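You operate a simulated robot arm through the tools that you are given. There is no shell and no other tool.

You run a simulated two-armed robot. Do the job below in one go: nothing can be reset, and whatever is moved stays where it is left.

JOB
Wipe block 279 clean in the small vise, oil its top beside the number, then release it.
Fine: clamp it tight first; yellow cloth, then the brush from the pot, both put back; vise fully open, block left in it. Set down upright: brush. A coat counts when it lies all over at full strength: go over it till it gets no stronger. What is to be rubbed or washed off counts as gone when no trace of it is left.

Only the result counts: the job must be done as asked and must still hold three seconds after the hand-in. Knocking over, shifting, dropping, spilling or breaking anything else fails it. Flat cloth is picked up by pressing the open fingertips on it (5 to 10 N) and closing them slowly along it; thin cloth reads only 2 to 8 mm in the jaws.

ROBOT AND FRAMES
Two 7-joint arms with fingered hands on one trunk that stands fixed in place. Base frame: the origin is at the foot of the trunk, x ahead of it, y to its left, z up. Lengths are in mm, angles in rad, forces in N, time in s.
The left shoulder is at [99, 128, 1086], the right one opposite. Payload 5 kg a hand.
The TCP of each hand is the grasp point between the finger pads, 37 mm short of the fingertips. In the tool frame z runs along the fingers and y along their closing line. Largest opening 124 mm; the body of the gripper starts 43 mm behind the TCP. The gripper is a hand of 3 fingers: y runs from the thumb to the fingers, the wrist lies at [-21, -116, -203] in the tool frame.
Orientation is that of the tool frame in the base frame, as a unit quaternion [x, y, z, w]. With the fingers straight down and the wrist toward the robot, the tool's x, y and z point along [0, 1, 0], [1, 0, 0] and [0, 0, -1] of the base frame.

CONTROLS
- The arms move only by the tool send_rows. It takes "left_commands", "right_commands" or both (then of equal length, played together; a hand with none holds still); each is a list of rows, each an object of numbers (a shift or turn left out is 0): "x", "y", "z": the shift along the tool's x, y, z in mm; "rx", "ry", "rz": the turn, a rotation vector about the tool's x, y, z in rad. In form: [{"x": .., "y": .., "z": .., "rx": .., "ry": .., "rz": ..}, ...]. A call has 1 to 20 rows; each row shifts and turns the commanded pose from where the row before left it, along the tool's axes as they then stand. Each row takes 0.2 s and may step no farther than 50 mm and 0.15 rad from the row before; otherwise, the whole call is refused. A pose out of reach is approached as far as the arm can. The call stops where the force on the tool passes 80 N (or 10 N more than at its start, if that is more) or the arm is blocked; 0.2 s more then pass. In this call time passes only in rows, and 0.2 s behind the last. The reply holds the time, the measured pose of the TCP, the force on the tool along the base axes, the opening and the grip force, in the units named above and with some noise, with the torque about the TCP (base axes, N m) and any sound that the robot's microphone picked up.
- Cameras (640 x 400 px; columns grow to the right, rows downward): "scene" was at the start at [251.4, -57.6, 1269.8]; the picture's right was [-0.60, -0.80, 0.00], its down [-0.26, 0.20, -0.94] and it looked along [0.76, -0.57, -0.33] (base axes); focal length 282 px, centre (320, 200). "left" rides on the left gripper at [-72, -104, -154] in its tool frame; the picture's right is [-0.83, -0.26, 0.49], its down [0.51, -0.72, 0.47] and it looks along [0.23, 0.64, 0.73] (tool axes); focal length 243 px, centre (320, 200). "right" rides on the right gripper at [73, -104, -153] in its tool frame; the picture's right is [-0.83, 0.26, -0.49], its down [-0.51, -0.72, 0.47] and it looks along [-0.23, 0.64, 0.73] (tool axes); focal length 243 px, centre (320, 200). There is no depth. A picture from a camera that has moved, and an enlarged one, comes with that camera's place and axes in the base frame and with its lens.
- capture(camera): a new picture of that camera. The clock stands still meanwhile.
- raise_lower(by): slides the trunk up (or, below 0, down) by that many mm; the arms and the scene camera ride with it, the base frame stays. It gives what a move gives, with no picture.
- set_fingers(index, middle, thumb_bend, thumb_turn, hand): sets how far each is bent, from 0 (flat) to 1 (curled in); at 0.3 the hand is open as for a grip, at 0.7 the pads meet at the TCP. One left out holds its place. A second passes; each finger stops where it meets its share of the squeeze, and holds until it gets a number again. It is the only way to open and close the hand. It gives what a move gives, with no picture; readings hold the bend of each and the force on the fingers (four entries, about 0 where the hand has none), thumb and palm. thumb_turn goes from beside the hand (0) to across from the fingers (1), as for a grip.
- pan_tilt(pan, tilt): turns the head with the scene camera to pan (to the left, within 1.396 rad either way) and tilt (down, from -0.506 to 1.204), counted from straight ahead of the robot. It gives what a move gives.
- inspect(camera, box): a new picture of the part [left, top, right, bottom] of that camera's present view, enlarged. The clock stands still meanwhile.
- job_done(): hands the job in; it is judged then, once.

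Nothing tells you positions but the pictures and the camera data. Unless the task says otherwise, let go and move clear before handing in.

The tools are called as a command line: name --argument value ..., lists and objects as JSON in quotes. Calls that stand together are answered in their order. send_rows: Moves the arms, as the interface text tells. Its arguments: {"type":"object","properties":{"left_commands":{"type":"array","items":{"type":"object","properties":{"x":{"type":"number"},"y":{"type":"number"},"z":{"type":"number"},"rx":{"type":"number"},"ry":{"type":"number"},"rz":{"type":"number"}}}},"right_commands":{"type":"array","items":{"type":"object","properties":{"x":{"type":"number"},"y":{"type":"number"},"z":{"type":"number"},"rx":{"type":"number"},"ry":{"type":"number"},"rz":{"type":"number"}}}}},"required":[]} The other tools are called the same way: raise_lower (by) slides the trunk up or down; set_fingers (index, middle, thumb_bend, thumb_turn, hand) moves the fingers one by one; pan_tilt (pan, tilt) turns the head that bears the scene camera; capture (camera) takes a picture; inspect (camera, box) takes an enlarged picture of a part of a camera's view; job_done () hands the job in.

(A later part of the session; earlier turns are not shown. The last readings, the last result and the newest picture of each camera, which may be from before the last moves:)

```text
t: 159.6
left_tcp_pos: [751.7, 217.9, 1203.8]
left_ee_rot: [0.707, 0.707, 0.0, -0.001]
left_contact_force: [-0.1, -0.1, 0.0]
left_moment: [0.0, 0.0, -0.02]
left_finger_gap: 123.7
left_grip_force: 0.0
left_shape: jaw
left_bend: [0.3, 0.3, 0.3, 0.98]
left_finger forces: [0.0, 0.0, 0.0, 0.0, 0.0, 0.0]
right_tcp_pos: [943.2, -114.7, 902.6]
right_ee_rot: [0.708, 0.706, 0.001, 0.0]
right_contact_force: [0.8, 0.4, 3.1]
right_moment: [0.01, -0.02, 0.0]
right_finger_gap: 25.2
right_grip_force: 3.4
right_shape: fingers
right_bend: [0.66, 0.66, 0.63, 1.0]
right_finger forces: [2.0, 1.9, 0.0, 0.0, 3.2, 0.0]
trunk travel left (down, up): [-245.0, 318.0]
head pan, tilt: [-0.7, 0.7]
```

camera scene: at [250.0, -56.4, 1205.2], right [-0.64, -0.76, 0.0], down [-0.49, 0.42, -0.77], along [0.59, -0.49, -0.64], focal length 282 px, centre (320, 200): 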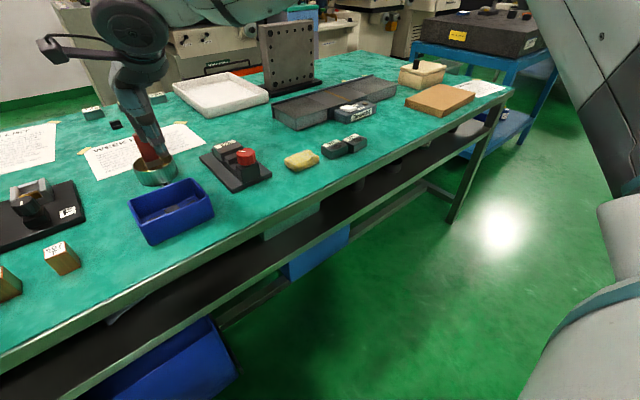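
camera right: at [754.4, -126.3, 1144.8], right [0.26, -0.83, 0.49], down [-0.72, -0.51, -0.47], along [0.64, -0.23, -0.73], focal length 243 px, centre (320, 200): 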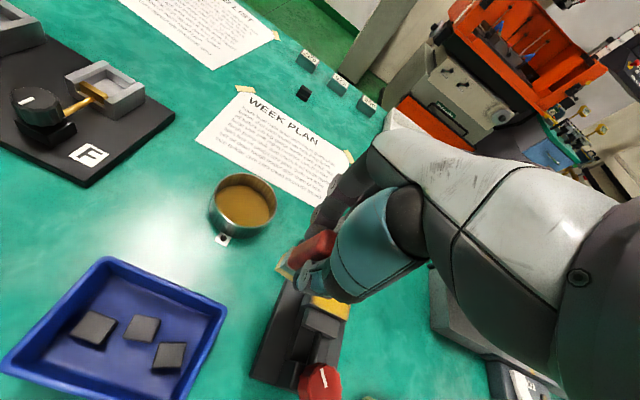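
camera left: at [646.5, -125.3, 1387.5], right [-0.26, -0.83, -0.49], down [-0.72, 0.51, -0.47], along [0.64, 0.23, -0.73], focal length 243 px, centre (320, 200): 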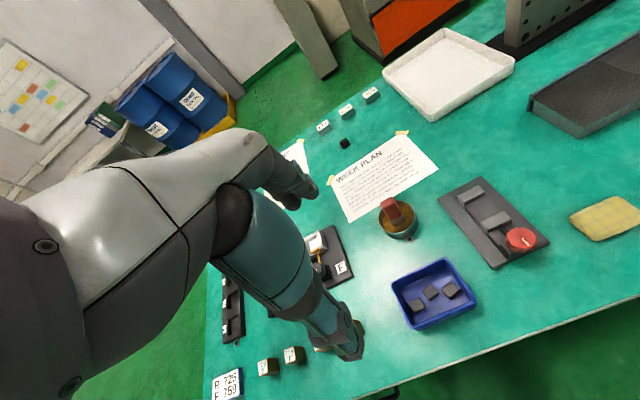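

set_fingers --hand "right" --thumb_bend 0.6 --index 0.62 --middle 0.62

inspect --camera "scene" --box '[120, 100, 200, 190]'

inspect --camera "right" --box '[230, 180, 350, 320]'

```text
t: 160.6
left_tcp_pos: [750.8, 218.4, 1204.4]
left_ee_rot: [0.707, 0.708, 0.001, 0.0]
left_contact_force: [0.8, 0.1, 0.4]
left_moment: [-0.01, -0.02, 0.01]
left_finger_gap: 123.8
left_grip_force: 0.1
left_shape: jaw
left_bend: [0.3, 0.3, 0.3, 0.98]
left_finger forces: [0.0, 0.0, 0.1, 0.1, 0.0, 0.0]
right_tcp_pos: [943.1, -113.2, 901.9]
right_ee_rot: [0.707, 0.707, 0.0, 0.0]
right_contact_force: [0.4, 0.3, 0.3]
right_moment: [0.0, 0.0, 0.01]
right_finger_gap: 33.1
right_grip_force: 0.1
right_shape: fingers
right_bend: [0.62, 0.62, 0.6, 1.0]
right_finger forces: [0.0, 0.0, 0.1, 0.0, 0.1, 0.0]
trunk travel left (down, up): [-245.0, 318.0]
head pan, tilt: [-0.7, 0.7]
```

```text
4.44 times, centred on (160, 145) of scene
camera zoom: at [250.8, -56.3, 1205.0], right [-0.64, -0.76, 0.0], down [-0.49, 0.42, -0.76], along [0.58, -0.49, -0.64], focal length 1254 px, centre (1031, 444)
```

zoom: 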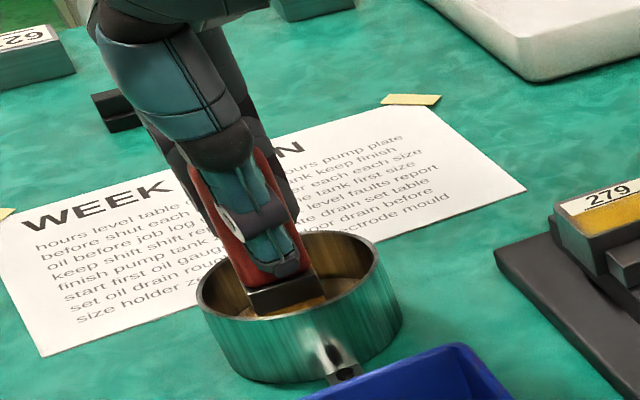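

```text
2.86 times, centred on (290, 250) of right
camera zoom: at [839.3, -42.0, 1056.0], right [0.26, -0.83, 0.49], down [-0.72, -0.51, -0.47], along [0.64, -0.23, -0.73], focal length 693 px, centre (406, 57)
```

zoom: 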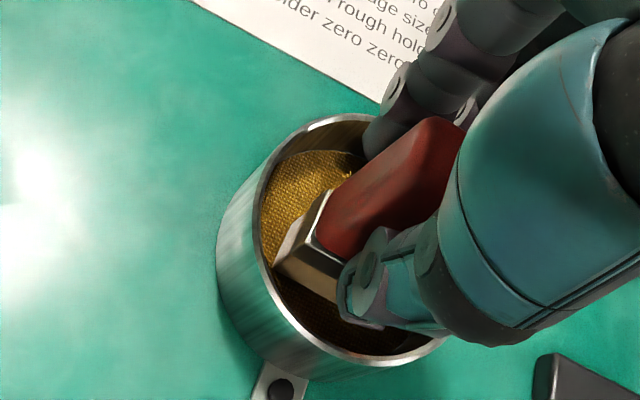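

The brush stands free. I'll open wider and rise straight up.

set_fingers --hand "right" --thumb_bend 0.52 --index 0.52 --middle 0.52

send_rows --right_commands '[{"z": -8}, {"z": -15}, {"z": -20}, {"z": -20}, {"y": -30}, {"y": -40}]'

inspect --camera "scene" --box '[120, 100, 200, 190]'

capture --camera "right"

```text
t: 161.6
left_tcp_pos: [750.6, 218.8, 1204.5]
left_ee_rot: [0.707, 0.707, 0.0, -0.001]
left_contact_force: [0.1, 0.5, -1.3]
left_moment: [0.02, 0.0, -0.06]
left_finger_gap: 123.8
left_grip_force: 0.2
left_shape: jaw
left_bend: [0.3, 0.3, 0.3, 0.98]
left_finger forces: [0.0, 0.1, 0.0, 0.0, 0.0, 0.0]
right_tcp_pos: [942.9, -114.5, 901.8]
right_ee_rot: [0.708, 0.706, 0.0, -0.001]
right_contact_force: [0.1, 0.1, 0.7]
right_moment: [-0.04, 0.0, -0.05]
right_finger_gap: 60.8
right_grip_force: 0.0
right_shape: fingers
right_bend: [0.52, 0.52, 0.52, 1.0]
right_finger forces: [0.0, 0.1, 0.1, 0.0, 0.1, 0.0]
trunk travel left (down, up): [-245.0, 318.0]
head pan, tilt: [-0.7, 0.7]
```

```text
t: 162.9
left_tcp_pos: [748.5, 217.8, 1205.9]
left_ee_rot: [0.708, 0.707, 0.001, 0.0]
left_contact_force: [0.0, -0.4, 0.4]
left_moment: [0.0, -0.05, -0.01]
left_finger_gap: 123.8
left_grip_force: 0.0
left_shape: jaw
left_bend: [0.3, 0.3, 0.3, 0.98]
left_finger forces: [0.0, 0.0, 0.0, 0.0, 0.1, 0.0]
right_tcp_pos: [870.9, -112.8, 964.1]
right_ee_rot: [0.708, 0.707, 0.0, 0.0]
right_contact_force: [-0.4, -0.5, -0.2]
right_moment: [0.01, -0.03, -0.02]
right_finger_gap: 61.3
right_grip_force: 0.0
right_shape: fingers
right_bend: [0.52, 0.52, 0.52, 1.0]
right_finger forces: [0.0, 0.1, 0.0, 0.0, 0.0, 0.0]
trunk travel left (down, up): [-245.0, 318.0]
head pan, tilt: [-0.7, 0.7]
```

```text
4.44 times, centred on (160, 145) of scene
camera zoom: at [248.9, -56.1, 1205.5], right [-0.64, -0.76, 0.0], down [-0.49, 0.41, -0.77], along [0.59, -0.49, -0.64], focal length 1254 px, centre (1031, 444)
```

zoom: 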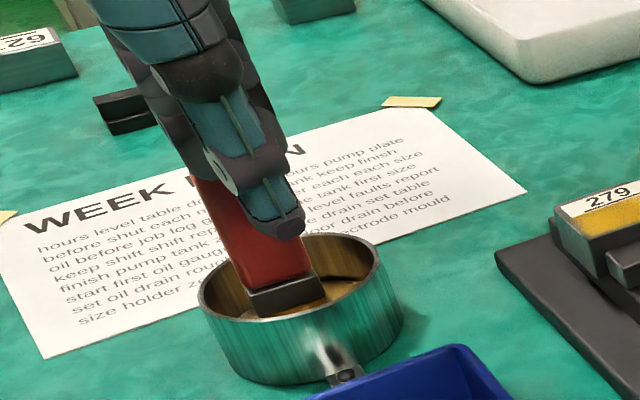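

```text
taken
camera right: at [766.2, -41.0, 1117.8], right [0.26, -0.83, 0.49], down [-0.72, -0.51, -0.47], along [0.64, -0.23, -0.73], focal length 243 px, centre (320, 200)
```

right: 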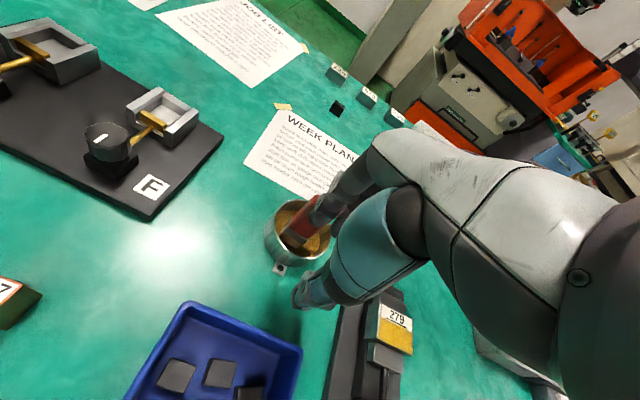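

The brush stands upright in the pot, released. Next I'll open the vise: trunk back to its starting height, then over to the knob with the hand wound clockwise so I can turn a long way counter-clockwise.

raise_lower --by 30

send_rows --right_commands '[{"x": -42, "y": -24}, {"x": -42, "y": -24}, {"x": -42, "y": -24}, {"x": -42, "y": -24}]'

set_fingers --hand "right" --thumb_bend 0.44 --index 0.44 --middle 0.44

inspect --camera "scene" --box '[110, 100, 280, 210]'

```text
t: 163.7
left_tcp_pos: [753.5, 217.6, 1231.3]
left_ee_rot: [0.707, 0.707, 0.0, -0.002]
left_contact_force: [0.3, 0.7, -0.2]
left_moment: [0.03, 0.02, -0.01]
left_finger_gap: 123.4
left_grip_force: 0.0
left_shape: jaw
left_bend: [0.3, 0.3, 0.3, 0.98]
left_finger forces: [0.0, 0.0, 0.1, 0.0, 0.0, 0.0]
right_tcp_pos: [875.0, -115.8, 992.5]
right_ee_rot: [0.707, 0.707, -0.002, -0.001]
right_contact_force: [0.3, -0.4, -0.7]
right_moment: [-0.01, 0.05, -0.02]
right_finger_gap: 60.7
right_grip_force: 0.0
right_shape: fingers
right_bend: [0.52, 0.52, 0.52, 1.0]
right_finger forces: [0.0, 0.0, 0.0, 0.0, 0.1, 0.0]
trunk travel left (down, up): [-275.0, 288.0]
head pan, tilt: [-0.7, 0.7]
```

```text
t: 164.7
left_tcp_pos: [749.7, 216.9, 1236.1]
left_ee_rot: [0.708, 0.707, 0.001, -0.001]
left_contact_force: [-0.4, -0.1, 0.6]
left_moment: [0.08, -0.01, -0.01]
left_finger_gap: 123.8
left_grip_force: 0.1
left_shape: jaw
left_bend: [0.3, 0.3, 0.3, 0.98]
left_finger forces: [0.0, 0.0, 0.1, 0.1, 0.0, 0.0]
right_tcp_pos: [775.8, -288.1, 994.9]
right_ee_rot: [0.707, 0.707, 0.001, -0.001]
right_contact_force: [0.1, -0.6, 0.5]
right_moment: [0.07, -0.03, 0.0]
right_finger_gap: 61.2
right_grip_force: 0.0
right_shape: fingers
right_bend: [0.52, 0.52, 0.52, 1.0]
right_finger forces: [0.0, 0.0, 0.1, 0.1, 0.0, 0.0]
trunk travel left (down, up): [-275.0, 288.0]
head pan, tilt: [-0.7, 0.7]
```

```text
t: 165.7
left_tcp_pos: [750.7, 217.9, 1234.3]
left_ee_rot: [0.707, 0.707, 0.0, 0.0]
left_contact_force: [0.2, -0.6, -0.9]
left_moment: [-0.01, 0.0, 0.02]
left_finger_gap: 123.6
left_grip_force: 0.0
left_shape: jaw
left_bend: [0.3, 0.3, 0.3, 0.98]
left_finger forces: [0.0, 0.0, 0.0, 0.0, 0.0, 0.0]
right_tcp_pos: [777.8, -287.1, 993.8]
right_ee_rot: [0.708, 0.706, 0.0, 0.0]
right_contact_force: [0.5, -0.3, 0.9]
right_moment: [-0.03, 0.03, 0.01]
right_finger_gap: 85.6
right_grip_force: 0.1
right_shape: fingers
right_bend: [0.44, 0.44, 0.44, 0.99]
right_finger forces: [0.0, 0.0, 0.0, 0.0, 0.1, 0.1]
trunk travel left (down, up): [-275.0, 288.0]
head pan, tilt: [-0.7, 0.7]
```

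```text
3.64 times, centred on (195, 155) of scene
camera zoom: at [241.5, -56.6, 1236.9], right [-0.64, -0.76, 0.0], down [-0.49, 0.42, -0.77], along [0.59, -0.49, -0.64], focal length 1026 px, centre (774, 364)
```

zoom: 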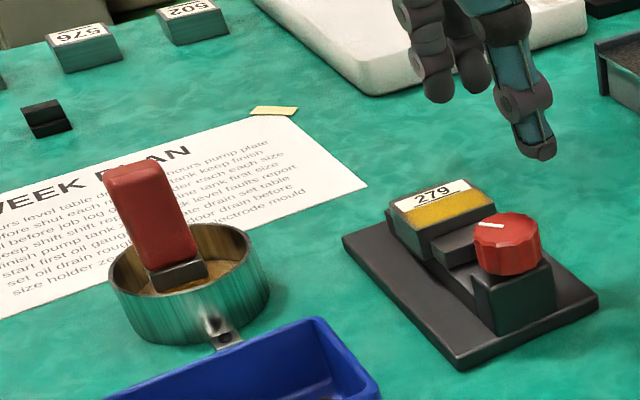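

The brush stands in the pot just as it started. I'll wind the hand clockwise by 1.9 rad above the knob, then centre on it.

send_rows --right_commands '[{"x": 6.5, "y": -2}, {"rz": 0.146}, {"rz": 0.146}, {"rz": 0.146}, {"rz": 0.146}, {"rz": 0.146}, {"rz": 0.146}, {"rz": 0.146}, {"rz": 0.146}, {"rz": 0.146}, {"rz": 0.146}, {"rz": 0.146}, {"rz": 0.146}, {"rz": 0.146}]'

inspect --camera "right" --box '[180, 180, 380, 340]'

```text
t: 168.7
left_tcp_pos: [752.2, 218.1, 1234.1]
left_ee_rot: [0.707, 0.707, -0.001, -0.001]
left_contact_force: [0.2, 0.6, 0.2]
left_moment: [0.02, 0.01, 0.01]
left_finger_gap: 123.8
left_grip_force: 0.0
left_shape: jaw
left_bend: [0.3, 0.3, 0.3, 0.98]
left_finger forces: [0.0, 0.0, 0.0, 0.2, 0.0, 0.0]
right_tcp_pos: [774.1, -276.0, 993.4]
right_ee_rot: [0.986, -0.164, 0.0, 0.0]
right_contact_force: [0.4, 0.3, 0.2]
right_moment: [0.01, 0.05, -0.05]
right_finger_gap: 85.6
right_grip_force: 0.0
right_shape: fingers
right_bend: [0.44, 0.44, 0.44, 0.99]
right_finger forces: [0.1, 0.1, 0.0, 0.0, 0.0, 0.0]
trunk travel left (down, up): [-275.0, 288.0]
head pan, tilt: [-0.7, 0.7]
```

```text
2.50 times, centred on (280, 260) of right
camera zoom: at [877.4, -201.8, 1147.4], right [-0.87, 0.02, 0.49], down [-0.24, 0.85, -0.47], along [-0.43, -0.53, -0.73], focal length 606 px, centre (420, 50)
```

zoom: 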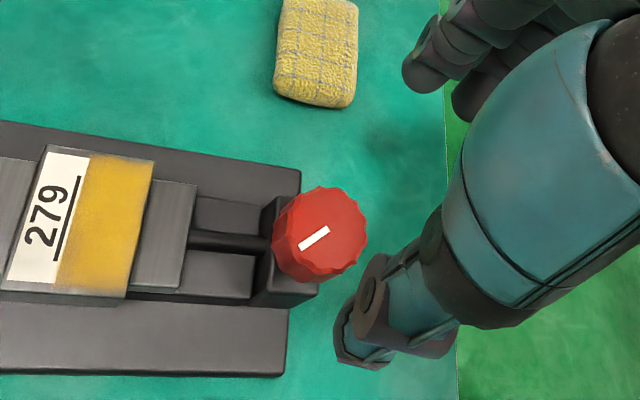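

The gold coat shows clearly and evenly from here. I'll centre on the knob and lower around it.

send_rows --right_commands '[{"x": 2.8, "y": 3.8, "z": 20}, {"z": 25}, {"z": 22}, {"z": 12}, {"z": 7}]'

inspect --camera "right" --box '[200, 180, 380, 330]'

inspect --camera "scene" --box '[195, 120, 275, 205]'

```text
t: 169.9
left_tcp_pos: [751.6, 217.9, 1233.5]
left_ee_rot: [0.707, 0.707, -0.001, 0.001]
left_contact_force: [0.2, -0.1, 0.0]
left_moment: [-0.03, 0.01, -0.05]
left_finger_gap: 123.9
left_grip_force: 0.1
left_shape: jaw
left_bend: [0.3, 0.3, 0.3, 0.98]
left_finger forces: [0.0, 0.0, 0.0, 0.1, 0.0, 0.1]
right_tcp_pos: [776.0, -280.6, 907.1]
right_ee_rot: [0.986, -0.164, 0.0, 0.0]
right_contact_force: [-0.6, 0.6, 0.7]
right_moment: [-0.01, 0.0, 0.0]
right_finger_gap: 85.7
right_grip_force: 0.1
right_shape: fingers
right_bend: [0.44, 0.44, 0.44, 0.99]
right_finger forces: [0.0, 0.1, 0.0, 0.1, 0.0, 0.0]
trunk travel left (down, up): [-275.0, 288.0]
head pan, tilt: [-0.7, 0.7]
```

```text
2.67 times, centred on (290, 255) of right
camera zoom: at [877.3, -206.5, 1060.9], right [-0.87, 0.02, 0.49], down [-0.25, 0.85, -0.47], along [-0.43, -0.53, -0.73], focal length 647 px, centre (400, 53)
```

zoom: 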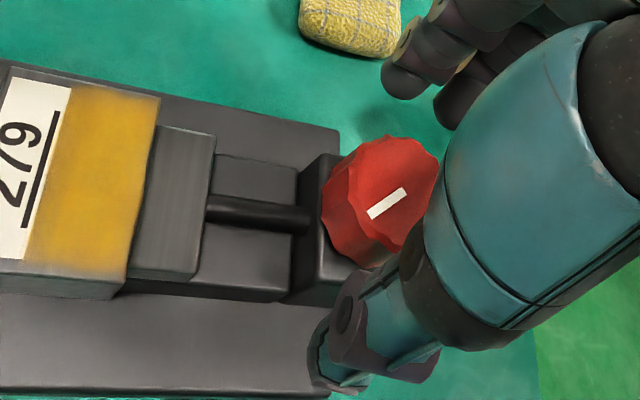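

```text
4.71 times, centred on (235, 162) of scene
camera zoom: at [241.9, -56.3, 1236.8], right [-0.64, -0.76, 0.0], down [-0.49, 0.42, -0.76], along [0.58, -0.49, -0.64], focal length 1327 px, centre (720, 376)
```

zoom: 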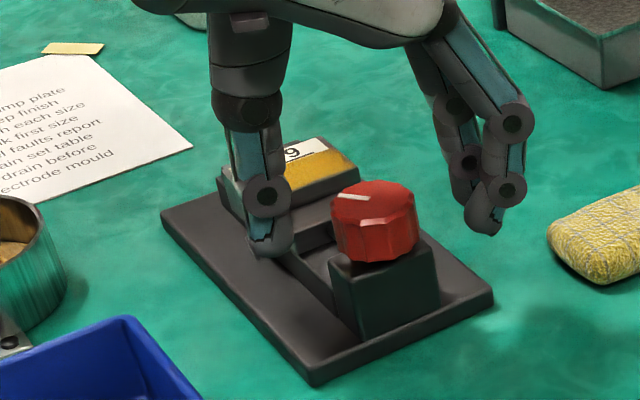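

The hand straddles the knob. I'll close on it and begin turning counter-clockwise to open.

set_fingers --hand "right" --thumb_bend 0.62 --index 0.62 --middle 0.62

set_fingers --hand "right" --thumb_bend 0.9 --index 0.9 --middle 0.9

send_rows --right_commands '[{"rz": -0.1}, {"rz": -0.1}, {"rz": -0.1}, {"rz": -0.1}]'

inspect --camera "right" --box '[200, 180, 380, 330]'

```text
t: 170.9
left_tcp_pos: [752.1, 217.4, 1232.9]
left_ee_rot: [0.707, 0.707, 0.001, 0.0]
left_contact_force: [0.0, -0.3, 1.0]
left_moment: [-0.03, 0.03, 0.0]
left_finger_gap: 123.6
left_grip_force: 0.0
left_shape: jaw
left_bend: [0.3, 0.3, 0.3, 0.98]
left_finger forces: [0.0, 0.1, 0.0, 0.1, 0.0, 0.0]
right_tcp_pos: [774.8, -281.2, 907.2]
right_ee_rot: [0.986, -0.164, 0.0, -0.001]
right_contact_force: [0.0, 0.6, -0.9]
right_moment: [0.02, 0.02, 0.0]
right_finger_gap: 40.9
right_grip_force: 3.7
right_shape: fingers
right_bend: [0.59, 0.61, 0.59, 1.0]
right_finger forces: [2.4, 0.9, 0.0, 0.0, 4.3, 0.0]
trunk travel left (down, up): [-275.0, 288.0]
head pan, tilt: [-0.7, 0.7]
```

```text
t: 171.9
left_tcp_pos: [750.6, 217.4, 1234.5]
left_ee_rot: [0.707, 0.707, 0.0, -0.001]
left_contact_force: [-0.7, 0.2, 0.0]
left_moment: [0.0, -0.01, -0.02]
left_finger_gap: 123.6
left_grip_force: 0.0
left_shape: jaw
left_bend: [0.3, 0.3, 0.3, 0.98]
left_finger forces: [0.0, 0.0, 0.0, 0.0, 0.1, 0.0]
right_tcp_pos: [774.6, -282.0, 907.6]
right_ee_rot: [0.986, -0.164, 0.0, -0.001]
right_contact_force: [-7.4, -9.2, -5.4]
right_moment: [-0.17, 0.18, -0.02]
right_finger_gap: 37.8
right_grip_force: 21.0
right_shape: fingers
right_bend: [0.61, 0.64, 0.6, 1.0]
right_finger forces: [11.7, 13.3, 0.0, 0.0, 16.0, 0.0]
trunk travel left (down, up): [-275.0, 288.0]
head pan, tilt: [-0.7, 0.7]
```

```text
t: 172.9
left_tcp_pos: [750.9, 216.3, 1233.6]
left_ee_rot: [0.707, 0.707, 0.002, -0.001]
left_contact_force: [-0.6, 0.0, 0.3]
left_moment: [0.0, -0.04, 0.01]
left_finger_gap: 123.7
left_grip_force: 0.1
left_shape: jaw
left_bend: [0.3, 0.3, 0.3, 0.98]
left_finger forces: [0.1, 0.0, 0.0, 0.1, 0.0, 0.1]
right_tcp_pos: [775.9, -282.1, 907.2]
right_ee_rot: [0.999, 0.035, 0.001, -0.001]
right_contact_force: [-6.6, -11.2, -6.9]
right_moment: [-0.28, 0.17, -0.04]
right_finger_gap: 37.9
right_grip_force: 20.9
right_shape: fingers
right_bend: [0.61, 0.63, 0.61, 1.0]
right_finger forces: [11.6, 15.1, 0.1, 0.0, 15.7, 0.1]
trunk travel left (down, up): [-275.0, 288.0]
head pan, tilt: [-0.7, 0.7]
```

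```text
2.67 times, centred on (290, 255) of right
camera zoom: at [840.6, -173.8, 1060.9], right [-0.81, -0.32, 0.49], down [-0.56, 0.68, -0.47], along [-0.19, -0.65, -0.73], focal length 647 px, centre (400, 53)
```

zoom: 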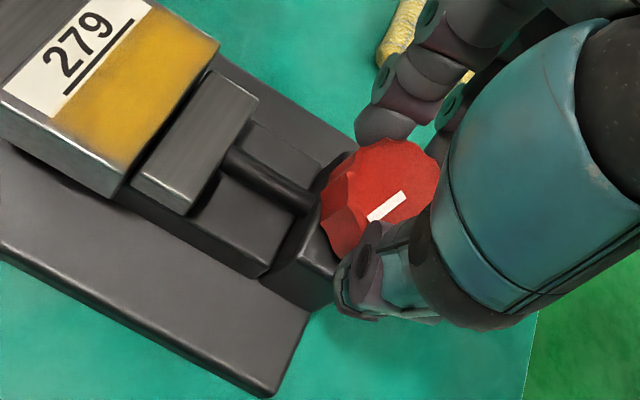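

The knob turns freely with the hand. I'll continue counter-clockwise.

send_rows --right_commands '[{"rz": -0.13}, {"rz": -0.13}, {"rz": -0.13}, {"rz": -0.13}, {"rz": -0.13}, {"rz": -0.13}, {"rz": -0.13}]'

inspect --camera "right" --box '[200, 160, 380, 330]'

inspect --camera "scene" --box '[195, 120, 275, 205]'

```text
t: 174.5
left_tcp_pos: [751.7, 217.0, 1231.8]
left_ee_rot: [0.708, 0.706, 0.001, -0.001]
left_contact_force: [-1.0, -0.3, 0.3]
left_moment: [0.01, -0.02, -0.01]
left_finger_gap: 123.7
left_grip_force: 0.0
left_shape: jaw
left_bend: [0.3, 0.3, 0.3, 0.98]
left_finger forces: [0.0, 0.1, 0.1, 0.0, 0.0, 0.0]
right_tcp_pos: [777.2, -282.3, 907.3]
right_ee_rot: [0.882, 0.472, 0.0, -0.002]
right_contact_force: [0.7, -6.4, -9.5]
right_moment: [-0.11, 0.02, -0.01]
right_finger_gap: 37.9
right_grip_force: 20.6
right_shape: fingers
right_bend: [0.61, 0.64, 0.6, 1.0]
right_finger forces: [10.9, 12.8, 0.1, 0.0, 17.7, 0.0]
trunk travel left (down, up): [-275.0, 288.0]
head pan, tilt: [-0.7, 0.7]
```

```text
2.35 times, centred on (290, 245) of right
camera zoom: at [731.1, -164.1, 1061.3], right [-0.24, -0.84, 0.49], down [-0.88, -0.02, -0.47], along [0.4, -0.55, -0.73], focal length 571 px, centre (391, 94)
```

zoom: 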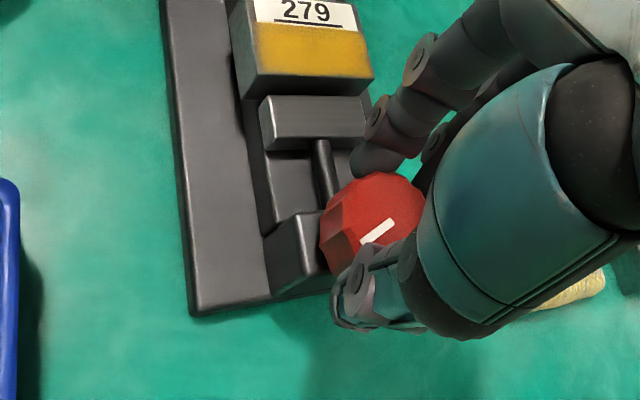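

```text
4.71 times, centred on (235, 162) of scene
camera zoom: at [243.0, -57.8, 1236.5], right [-0.64, -0.76, 0.0], down [-0.49, 0.42, -0.76], along [0.58, -0.49, -0.65], focal length 1327 px, centre (720, 376)
```

zoom: 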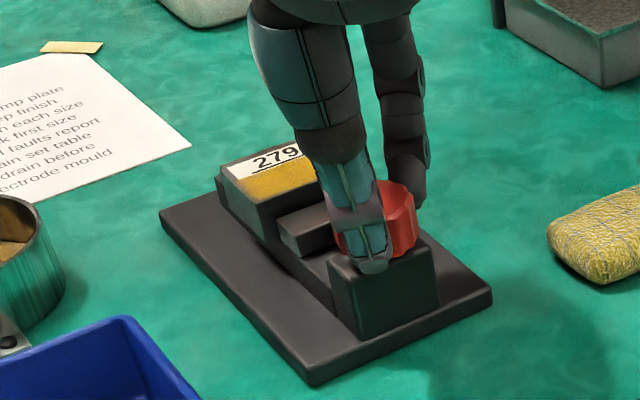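

The jaw is backing away from the block. I'll continue counter-clockwise.

send_rows --right_commands '[{"rz": -0.12}, {"rz": -0.12}, {"rz": -0.12}, {"rz": -0.12}, {"rz": -0.12}, {"rz": -0.12}]'

send_rows --right_commands '[{"rz": -0.1}, {"rz": -0.1}]'

inspect --camera "right" --box '[200, 160, 380, 330]'

```text
t: 175.9
left_tcp_pos: [753.3, 218.6, 1233.6]
left_ee_rot: [0.707, 0.707, 0.0, 0.0]
left_contact_force: [-0.1, 0.2, 0.7]
left_moment: [0.01, 0.01, 0.02]
left_finger_gap: 123.7
left_grip_force: 0.1
left_shape: jaw
left_bend: [0.3, 0.3, 0.3, 0.98]
left_finger forces: [0.0, 0.1, 0.0, 0.1, 0.0, 0.0]
right_tcp_pos: [778.4, -281.1, 909.1]
right_ee_rot: [0.659, 0.752, -0.001, -0.001]
right_contact_force: [7.3, 3.0, -10.5]
right_moment: [0.11, -0.12, -0.06]
right_finger_gap: 38.1
right_grip_force: 21.0
right_shape: fingers
right_bend: [0.61, 0.64, 0.61, 1.0]
right_finger forces: [14.4, 11.4, 0.0, 0.0, 16.1, 0.0]
trunk travel left (down, up): [-275.0, 288.0]
head pan, tilt: [-0.7, 0.7]
```

```text
t: 176.5
left_tcp_pos: [753.2, 218.9, 1233.1]
left_ee_rot: [0.707, 0.707, -0.001, 0.0]
left_contact_force: [-0.2, 0.7, -0.3]
left_moment: [-0.04, 0.04, 0.02]
left_finger_gap: 123.7
left_grip_force: 0.2
left_shape: jaw
left_bend: [0.3, 0.3, 0.3, 0.98]
left_finger forces: [0.0, 0.0, 0.0, 0.1, 0.0, 0.0]
right_tcp_pos: [778.1, -280.0, 907.7]
right_ee_rot: [0.581, 0.814, 0.001, 0.0]
right_contact_force: [11.1, 5.7, -8.6]
right_moment: [0.17, -0.22, -0.09]
right_finger_gap: 38.1
right_grip_force: 21.2
right_shape: fingers
right_bend: [0.6, 0.64, 0.61, 1.0]
right_finger forces: [15.3, 12.6, 0.0, 0.0, 14.9, 0.1]
trunk travel left (down, up): [-275.0, 288.0]
head pan, tilt: [-0.7, 0.7]
```

```text
2.35 times, centred on (290, 245) of right
camera zoom: at [655.4, -246.8, 1061.5], right [0.52, -0.7, 0.49], down [-0.52, -0.71, -0.47], along [0.68, -0.01, -0.73], focal length 571 px, centre (391, 94)
```

zoom: 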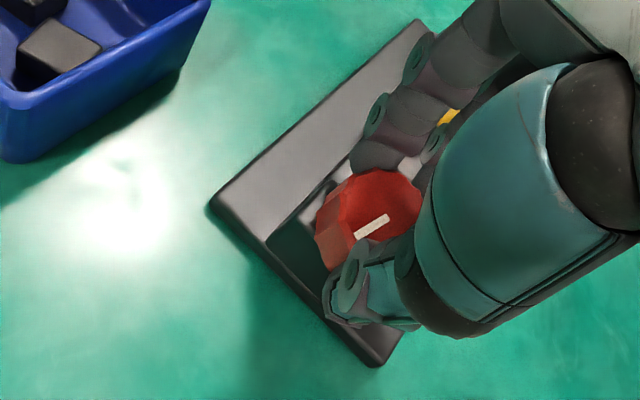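

The mark has nearly returned to its original direction and torque is still low. I'll continue in small steps, watching for the end stop.

send_rows --right_commands '[{"rz": -0.1}, {"rz": -0.1}]'

send_rows --right_commands '[{"rz": -0.1}, {"rz": -0.1}]'

inspect --camera "right" --box '[200, 160, 380, 330]'

```text
t: 177.1
left_tcp_pos: [753.5, 218.5, 1232.3]
left_ee_rot: [0.707, 0.707, -0.001, -0.001]
left_contact_force: [-0.5, 0.3, -0.9]
left_moment: [-0.01, -0.02, -0.01]
left_finger_gap: 124.0
left_grip_force: 0.1
left_shape: jaw
left_bend: [0.3, 0.3, 0.3, 0.98]
left_finger forces: [0.0, 0.0, 0.0, 0.0, 0.0, 0.0]
right_tcp_pos: [777.3, -281.7, 908.5]
right_ee_rot: [0.497, 0.868, 0.0, -0.001]
right_contact_force: [11.7, 7.6, -4.2]
right_moment: [0.2, -0.33, -0.08]
right_finger_gap: 38.2
right_grip_force: 22.5
right_shape: fingers
right_bend: [0.6, 0.64, 0.61, 1.0]
right_finger forces: [15.4, 14.6, 0.1, 0.0, 14.7, 0.1]
trunk travel left (down, up): [-275.0, 288.0]
head pan, tilt: [-0.7, 0.7]
```

```text
t: 177.7
left_tcp_pos: [753.8, 218.5, 1231.5]
left_ee_rot: [0.707, 0.707, -0.001, -0.001]
left_contact_force: [-0.4, -0.2, 0.9]
left_moment: [-0.01, 0.01, -0.01]
left_finger_gap: 123.8
left_grip_force: 0.1
left_shape: jaw
left_bend: [0.3, 0.3, 0.3, 0.98]
left_finger forces: [0.0, 0.0, 0.0, 0.1, 0.1, 0.0]
right_tcp_pos: [778.2, -282.3, 907.3]
right_ee_rot: [0.408, 0.913, 0.0, 0.0]
right_contact_force: [13.8, 5.8, -3.3]
right_moment: [0.2, -0.39, -0.31]
right_finger_gap: 37.8
right_grip_force: 23.7
right_shape: fingers
right_bend: [0.59, 0.64, 0.62, 1.0]
right_finger forces: [16.0, 16.1, 0.0, 0.1, 14.3, 0.0]
trunk travel left (down, up): [-275.0, 288.0]
head pan, tilt: [-0.7, 0.7]
```

```text
2.35 times, centred on (290, 245) of right
camera zoom: at [651.3, -297.5, 1061.3], right [0.75, -0.44, 0.49], down [-0.2, -0.86, -0.47], along [0.63, 0.26, -0.73], focal length 571 px, centre (391, 94)
```

zoom: 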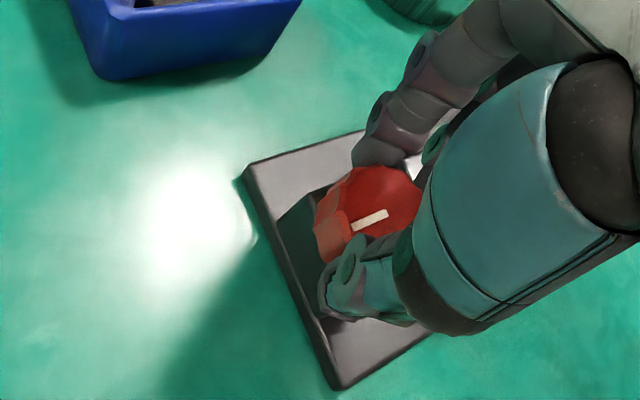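

Torque is rising (0.31 N·m) with the mark back at its starting direction, so the open stop is near. I'll turn a bit more to make sure it's fully against the stop.

send_rows --right_commands '[{"rz": -0.1}, {"rz": -0.1}]'

inspect --camera "right" --box '[200, 160, 380, 330]'

```text
t: 178.3
left_tcp_pos: [753.5, 218.5, 1232.8]
left_ee_rot: [0.707, 0.707, -0.001, -0.001]
left_contact_force: [0.5, 0.3, 0.9]
left_moment: [-0.01, -0.02, -0.02]
left_finger_gap: 123.9
left_grip_force: 0.2
left_shape: jaw
left_bend: [0.3, 0.3, 0.3, 0.98]
left_finger forces: [0.1, 0.0, 0.1, 0.0, 0.1, 0.0]
right_tcp_pos: [779.2, -282.0, 908.0]
right_ee_rot: [0.315, 0.949, 0.0, 0.0]
right_contact_force: [19.4, -1.2, -3.5]
right_moment: [0.0, -0.49, -0.6]
right_finger_gap: 37.7
right_grip_force: 25.5
right_shape: fingers
right_bend: [0.59, 0.66, 0.62, 0.98]
right_finger forces: [16.3, 18.8, 0.0, 0.0, 15.8, 0.0]
trunk travel left (down, up): [-275.0, 288.0]
head pan, tilt: [-0.7, 0.7]
```

```text
2.35 times, centred on (290, 245) of right
camera zoom: at [658.5, -322.3, 1061.2], right [0.82, -0.29, 0.49], down [-0.03, -0.88, -0.47], along [0.57, 0.38, -0.73], focal length 571 px, centre (391, 94)
```

zoom: 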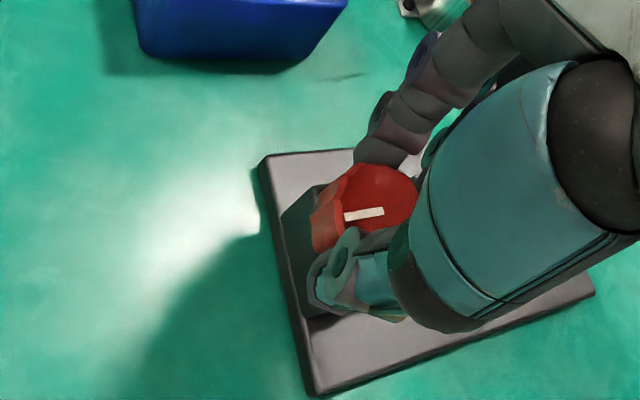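

At 0.6 N·m the fingers slip on the knob, so it's at the open stop. I'll release it, rise, and check.

set_fingers --hand "right" --thumb_bend 0.44 --index 0.44 --middle 0.44 --thumb_turn 1.0

send_rows --right_commands '[{"z": -15}, {"z": -30}, {"z": -35}]'

inspect --camera "scene" --box '[200, 130, 270, 190]'

inspect --camera "right" --box '[200, 160, 380, 330]'

```text
t: 179.3
left_tcp_pos: [752.8, 217.4, 1233.9]
left_ee_rot: [0.707, 0.707, 0.0, 0.001]
left_contact_force: [0.7, 1.7, 0.1]
left_moment: [-0.02, 0.02, 0.02]
left_finger_gap: 123.6
left_grip_force: 0.0
left_shape: jaw
left_bend: [0.3, 0.3, 0.3, 0.98]
left_finger forces: [0.0, 0.0, 0.0, 0.0, 0.1, 0.1]
right_tcp_pos: [776.3, -281.4, 909.3]
right_ee_rot: [0.315, 0.949, 0.0, 0.0]
right_contact_force: [0.0, 0.2, -0.4]
right_moment: [0.01, 0.02, 0.0]
right_finger_gap: 85.4
right_grip_force: 0.0
right_shape: fingers
right_bend: [0.44, 0.44, 0.44, 0.99]
right_finger forces: [0.0, 0.0, 0.0, 0.0, 0.0, 0.1]
trunk travel left (down, up): [-275.0, 288.0]
head pan, tilt: [-0.7, 0.7]
```

```text
t: 180.1
left_tcp_pos: [749.3, 218.7, 1234.3]
left_ee_rot: [0.707, 0.707, 0.0, 0.0]
left_contact_force: [0.0, 0.1, 0.2]
left_moment: [0.0, -0.03, 0.0]
left_finger_gap: 123.7
left_grip_force: 0.1
left_shape: jaw
left_bend: [0.3, 0.3, 0.3, 0.98]
left_finger forces: [0.1, 0.1, 0.0, 0.0, 0.0, 0.0]
right_tcp_pos: [773.5, -279.4, 990.5]
right_ee_rot: [0.315, 0.949, 0.0, 0.0]
right_contact_force: [-0.4, 0.5, 0.3]
right_moment: [-0.03, 0.0, -0.01]
right_finger_gap: 85.6
right_grip_force: 0.1
right_shape: fingers
right_bend: [0.44, 0.44, 0.44, 0.99]
right_finger forces: [0.0, 0.1, 0.0, 0.0, 0.1, 0.0]
trunk travel left (down, up): [-275.0, 288.0]
head pan, tilt: [-0.7, 0.7]
```

```text
6.67 times, centred on (235, 160) of scene
camera zoom: at [240.8, -55.8, 1237.1], right [-0.64, -0.76, 0.0], down [-0.49, 0.41, -0.77], along [0.59, -0.49, -0.64], focal length 1880 px, centre (887, 467)
```

zoom: 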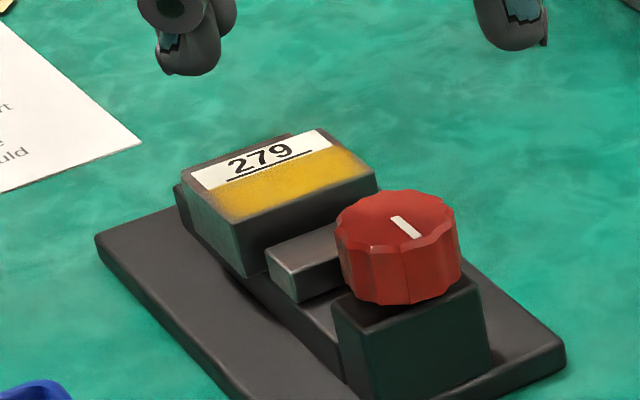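

```text
2.35 times, centred on (290, 245) of right
camera zoom: at [652.6, -319.4, 1143.9], right [0.82, -0.29, 0.49], down [-0.02, -0.88, -0.47], along [0.57, 0.38, -0.73], focal length 571 px, centre (391, 94)
```

zoom: 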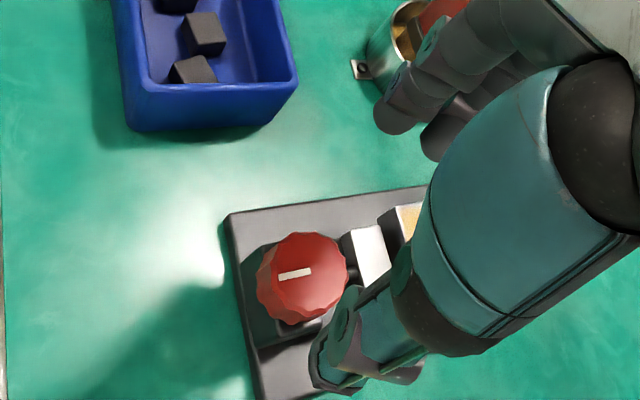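

The knob mark and moving jaw are back exactly at their fully open positions, and block 279 rests in the vise. I'll check the coat, the brush, the cloth and the neighbouring items once more.

inspect --camera "scene" --box '[216, 143, 244, 163]'

inspect --camera "scene" --box '[120, 120, 200, 200]'

inspect --camera "scene" --box '[270, 120, 390, 195]'

capture --camera "scene"

```text
16.00 times, centred on (230, 153) of scene
camera zoom: at [240.8, -55.8, 1237.1], right [-0.64, -0.76, 0.0], down [-0.49, 0.41, -0.77], along [0.59, -0.49, -0.64], focal length 4513 px, centre (1760, 952)
```

zoom: 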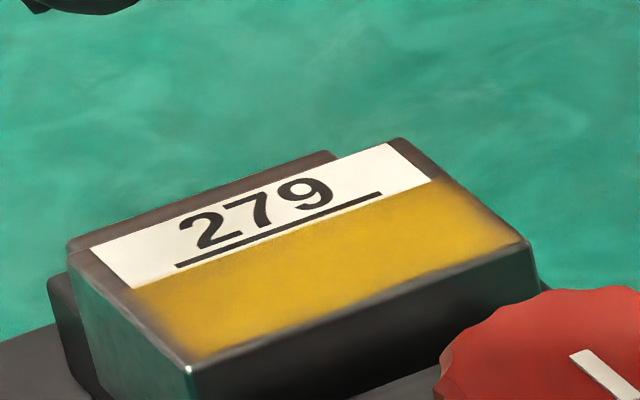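

```text
5.00 times, centred on (160, 160) of scene
camera zoom: at [240.8, -55.8, 1237.1], right [-0.64, -0.76, 0.0], down [-0.49, 0.41, -0.77], along [0.59, -0.49, -0.64], focal length 1410 px, centre (1120, 400)
```

zoom: 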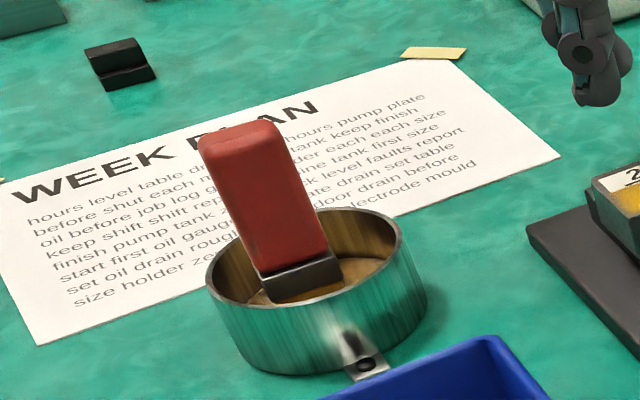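

```text
5.33 times, centred on (330, 158) of scene
camera zoom: at [240.8, -55.8, 1237.1], right [-0.64, -0.76, 0.0], down [-0.49, 0.41, -0.77], along [0.59, -0.49, -0.64], focal length 1504 px, centre (267, 427)
```

zoom: 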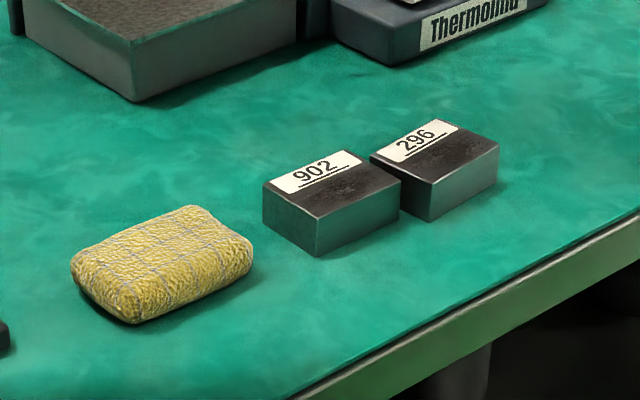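

```text
taken
camera scene: at [240.8, -55.8, 1237.1], right [-0.64, -0.76, 0.0], down [-0.49, 0.41, -0.77], along [0.59, -0.49, -0.64], focal length 282 px, centre (320, 200)
```

scene: 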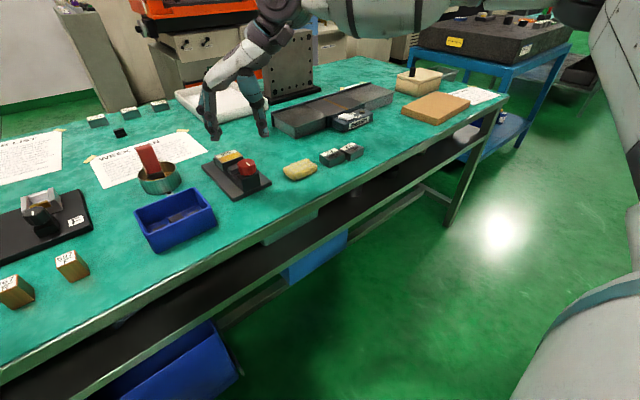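

The brush stands upright in the pot, a few millimetres nearer than before but well inside. The cloth and the other blocks are in place. I'll take a closer look at the brush and the coat from the hand camera to be sure.

send_rows --right_commands '[{"rz": 0.133}, {"rz": 0.133}, {"rz": 0.133}, {"rz": 0.133}, {"rz": 0.133}, {"rz": 0.133}, {"rz": 0.133}, {"z": -20}, {"x": 38, "y": 30}, {"x": 38, "y": 30}, {"x": 38, "y": 30}]'

capture --camera "right"

inspect --camera "right" --box '[215, 180, 305, 270]'

```text
t: 182.5
left_tcp_pos: [751.9, 218.3, 1232.1]
left_ee_rot: [0.707, 0.707, -0.001, -0.001]
left_contact_force: [0.5, 0.3, -0.5]
left_moment: [-0.02, 0.07, -0.01]
left_finger_gap: 123.9
left_grip_force: 0.1
left_shape: jaw
left_bend: [0.3, 0.3, 0.3, 0.98]
left_finger forces: [0.1, 0.0, 0.0, 0.1, 0.1, 0.0]
right_tcp_pos: [862.6, -166.2, 1003.5]
right_ee_rot: [0.708, 0.706, 0.0, -0.002]
right_contact_force: [0.4, 0.9, 0.3]
right_moment: [-0.04, 0.04, -0.04]
right_finger_gap: 85.7
right_grip_force: 0.1
right_shape: fingers
right_bend: [0.44, 0.44, 0.44, 0.99]
right_finger forces: [0.0, 0.1, 0.0, 0.0, 0.0, 0.1]
trunk travel left (down, up): [-275.0, 288.0]
head pan, tilt: [-0.7, 0.7]
```

```text
taken
camera right: at [760.0, -95.0, 1156.9], right [0.26, -0.83, 0.49], down [-0.72, -0.51, -0.47], along [0.64, -0.23, -0.73], focal length 243 px, centre (320, 200)
```

right: 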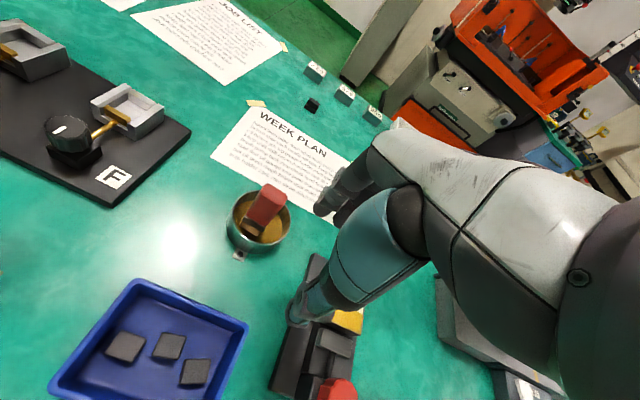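

```text
4.44 times, centred on (260, 225) of right
camera zoom: at [760.0, -95.0, 1156.9], right [0.26, -0.83, 0.49], down [-0.72, -0.51, -0.47], along [0.64, -0.23, -0.73], focal length 1078 px, centre (587, 89)
```

zoom: 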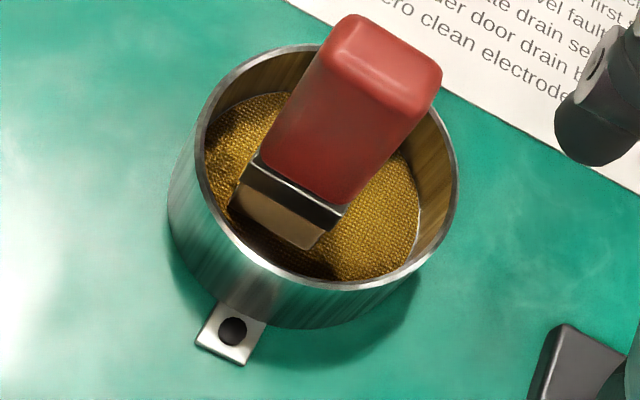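

The brush stands free and upright on the pad in the middle of the pot. I'll move off toward the right and take a last straight-down look at the block's coat.

send_rows --right_commands '[{"x": -43.6, "y": -12.8}, {"x": -43.6, "y": -12.8}, {"x": -43.6, "y": -12.8}, {"x": -43.6, "y": -12.8}, {"x": -43.6, "y": -12.8}, {"rz": 0.1428}, {"rz": 0.1428}, {"rz": 0.1428}, {"rz": 0.1428}, {"rz": 0.1428}, {"rz": 0.1428}, {"rz": 0.1428}, {"rz": 0.1428}, {"rz": 0.1428}, {"rz": 0.1428}, {"rz": 0.1428}]'

inspect --camera "right" --box '[80, 290, 280, 400]'

inspect --camera "right" --box '[100, 310, 200, 400]'

```text
t: 185.9
left_tcp_pos: [751.2, 218.9, 1232.0]
left_ee_rot: [0.707, 0.707, -0.001, -0.001]
left_contact_force: [0.4, 0.5, -0.9]
left_moment: [-0.01, 0.03, 0.02]
left_finger_gap: 123.7
left_grip_force: 0.0
left_shape: jaw
left_bend: [0.3, 0.3, 0.3, 0.98]
left_finger forces: [0.0, 0.1, 0.1, 0.0, 0.1, 0.0]
right_tcp_pos: [801.6, -384.8, 1008.7]
right_ee_rot: [1.0, -0.002, -0.001, 0.001]
right_contact_force: [1.4, 0.0, 0.2]
right_moment: [-0.04, -0.03, -0.02]
right_finger_gap: 85.7
right_grip_force: 0.0
right_shape: fingers
right_bend: [0.44, 0.44, 0.44, 0.99]
right_finger forces: [0.1, 0.0, 0.0, 0.0, 0.0, 0.1]
trunk travel left (down, up): [-275.0, 288.0]
head pan, tilt: [-0.7, 0.7]
```

```text
3.20 times, centred on (180, 345) of right
camera zoom: at [875.1, -281.6, 1161.7], right [-0.83, -0.26, 0.49], down [-0.51, 0.72, -0.47], along [-0.23, -0.64, -0.73], focal length 776 px, centre (768, -264)
```

zoom: 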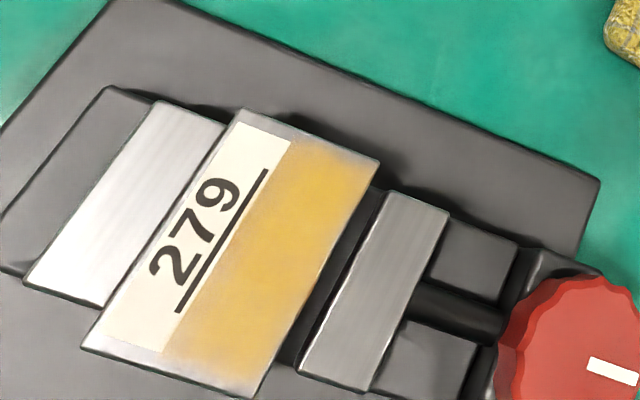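

```text
4.44 times, centred on (150, 355) of right
camera zoom: at [875.1, -281.6, 1161.7], right [-0.83, -0.26, 0.49], down [-0.51, 0.72, -0.47], along [-0.23, -0.64, -0.73], focal length 1078 px, centre (1076, -489)
```

zoom: 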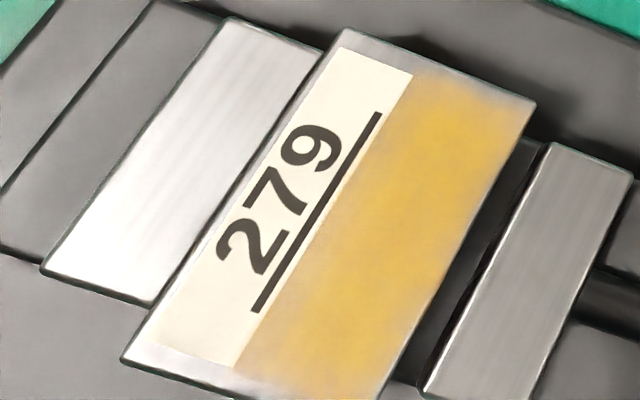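

The vise is fully open, with a clear gap at the moving jaw, and block 279 lies in it. I'll zoom in hard on the coat to judge whether the strip along the label is as strong as the middle.

inspect --camera "right" --box '[150, 320, 200, 352]'

inspect --camera "right" --box '[125, 360, 190, 400]'

inspect --camera "scene" --box '[218, 148, 242, 163]'

```text
12.50 times, centred on (175, 336) of right
camera zoom: at [875.1, -281.6, 1161.7], right [-0.83, -0.26, 0.49], down [-0.51, 0.72, -0.47], along [-0.23, -0.64, -0.73], focal length 3033 px, centre (2132, -1500)
```

zoom: 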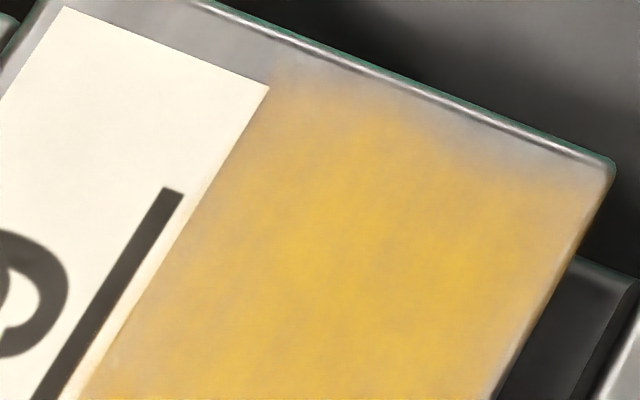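

```text
9.85 times, centred on (158, 380) of right
camera zoom: at [875.1, -281.6, 1161.7], right [-0.83, -0.26, 0.49], down [-0.51, 0.72, -0.47], along [-0.23, -0.64, -0.73], focal length 2389 px, centre (1920, -1572)
```

zoom: 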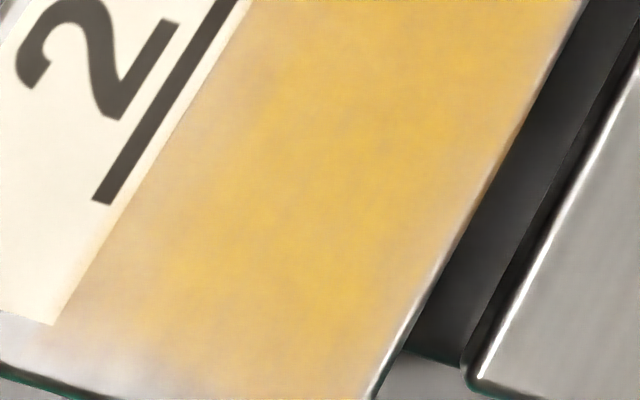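

```text
16.00 times, centred on (230, 156) of scene
camera zoom: at [242.7, -56.4, 1236.6], right [-0.64, -0.76, 0.0], down [-0.49, 0.42, -0.76], along [0.58, -0.49, -0.64], focal length 4513 px, centre (1760, 912)
```

zoom: 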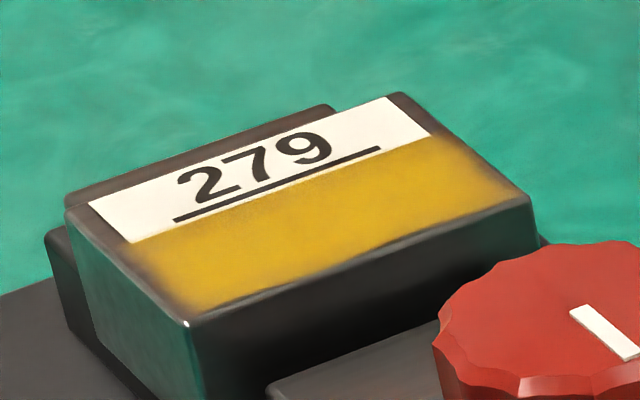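

The coat runs evenly from the label to the edges, with the same soft rim on every side however often it was brushed, and the number is clean. The vise is at its open stop with the block in it, and the cloth and brush are back. I'll move the right hand well clear and take a final overall look.

send_rows --right_commands '[{"z": -45}, {"x": -38, "y": 36, "z": -15}, {"x": -38, "y": 36, "z": -15}, {"x": -38, "y": 36, "z": -15}, {"x": -38, "y": 36}]'

capture --camera "scene"

inspect --camera "scene" --box '[120, 120, 280, 210]'

```text
refused: row 2 steps farther than a row can; nothing moved
```

```text
taken
camera scene: at [242.7, -56.4, 1236.6], right [-0.64, -0.76, 0.0], down [-0.49, 0.42, -0.76], along [0.58, -0.49, -0.64], focal length 282 px, centre (320, 200)
```

scene: 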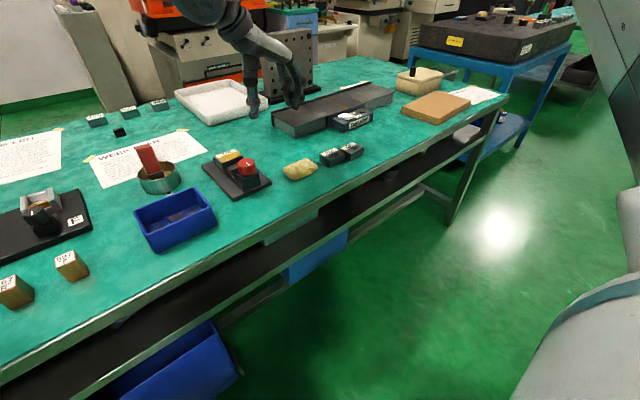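

```text
4.00 times, centred on (200, 165) of scene
camera zoom: at [242.7, -56.4, 1236.6], right [-0.64, -0.76, 0.0], down [-0.49, 0.42, -0.76], along [0.58, -0.49, -0.64], focal length 1128 px, centre (800, 340)
```

zoom: 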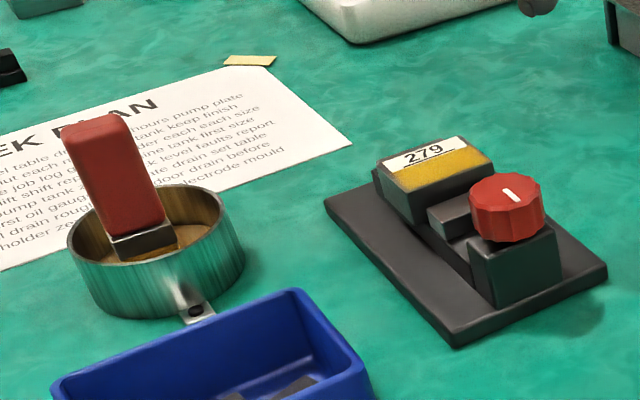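

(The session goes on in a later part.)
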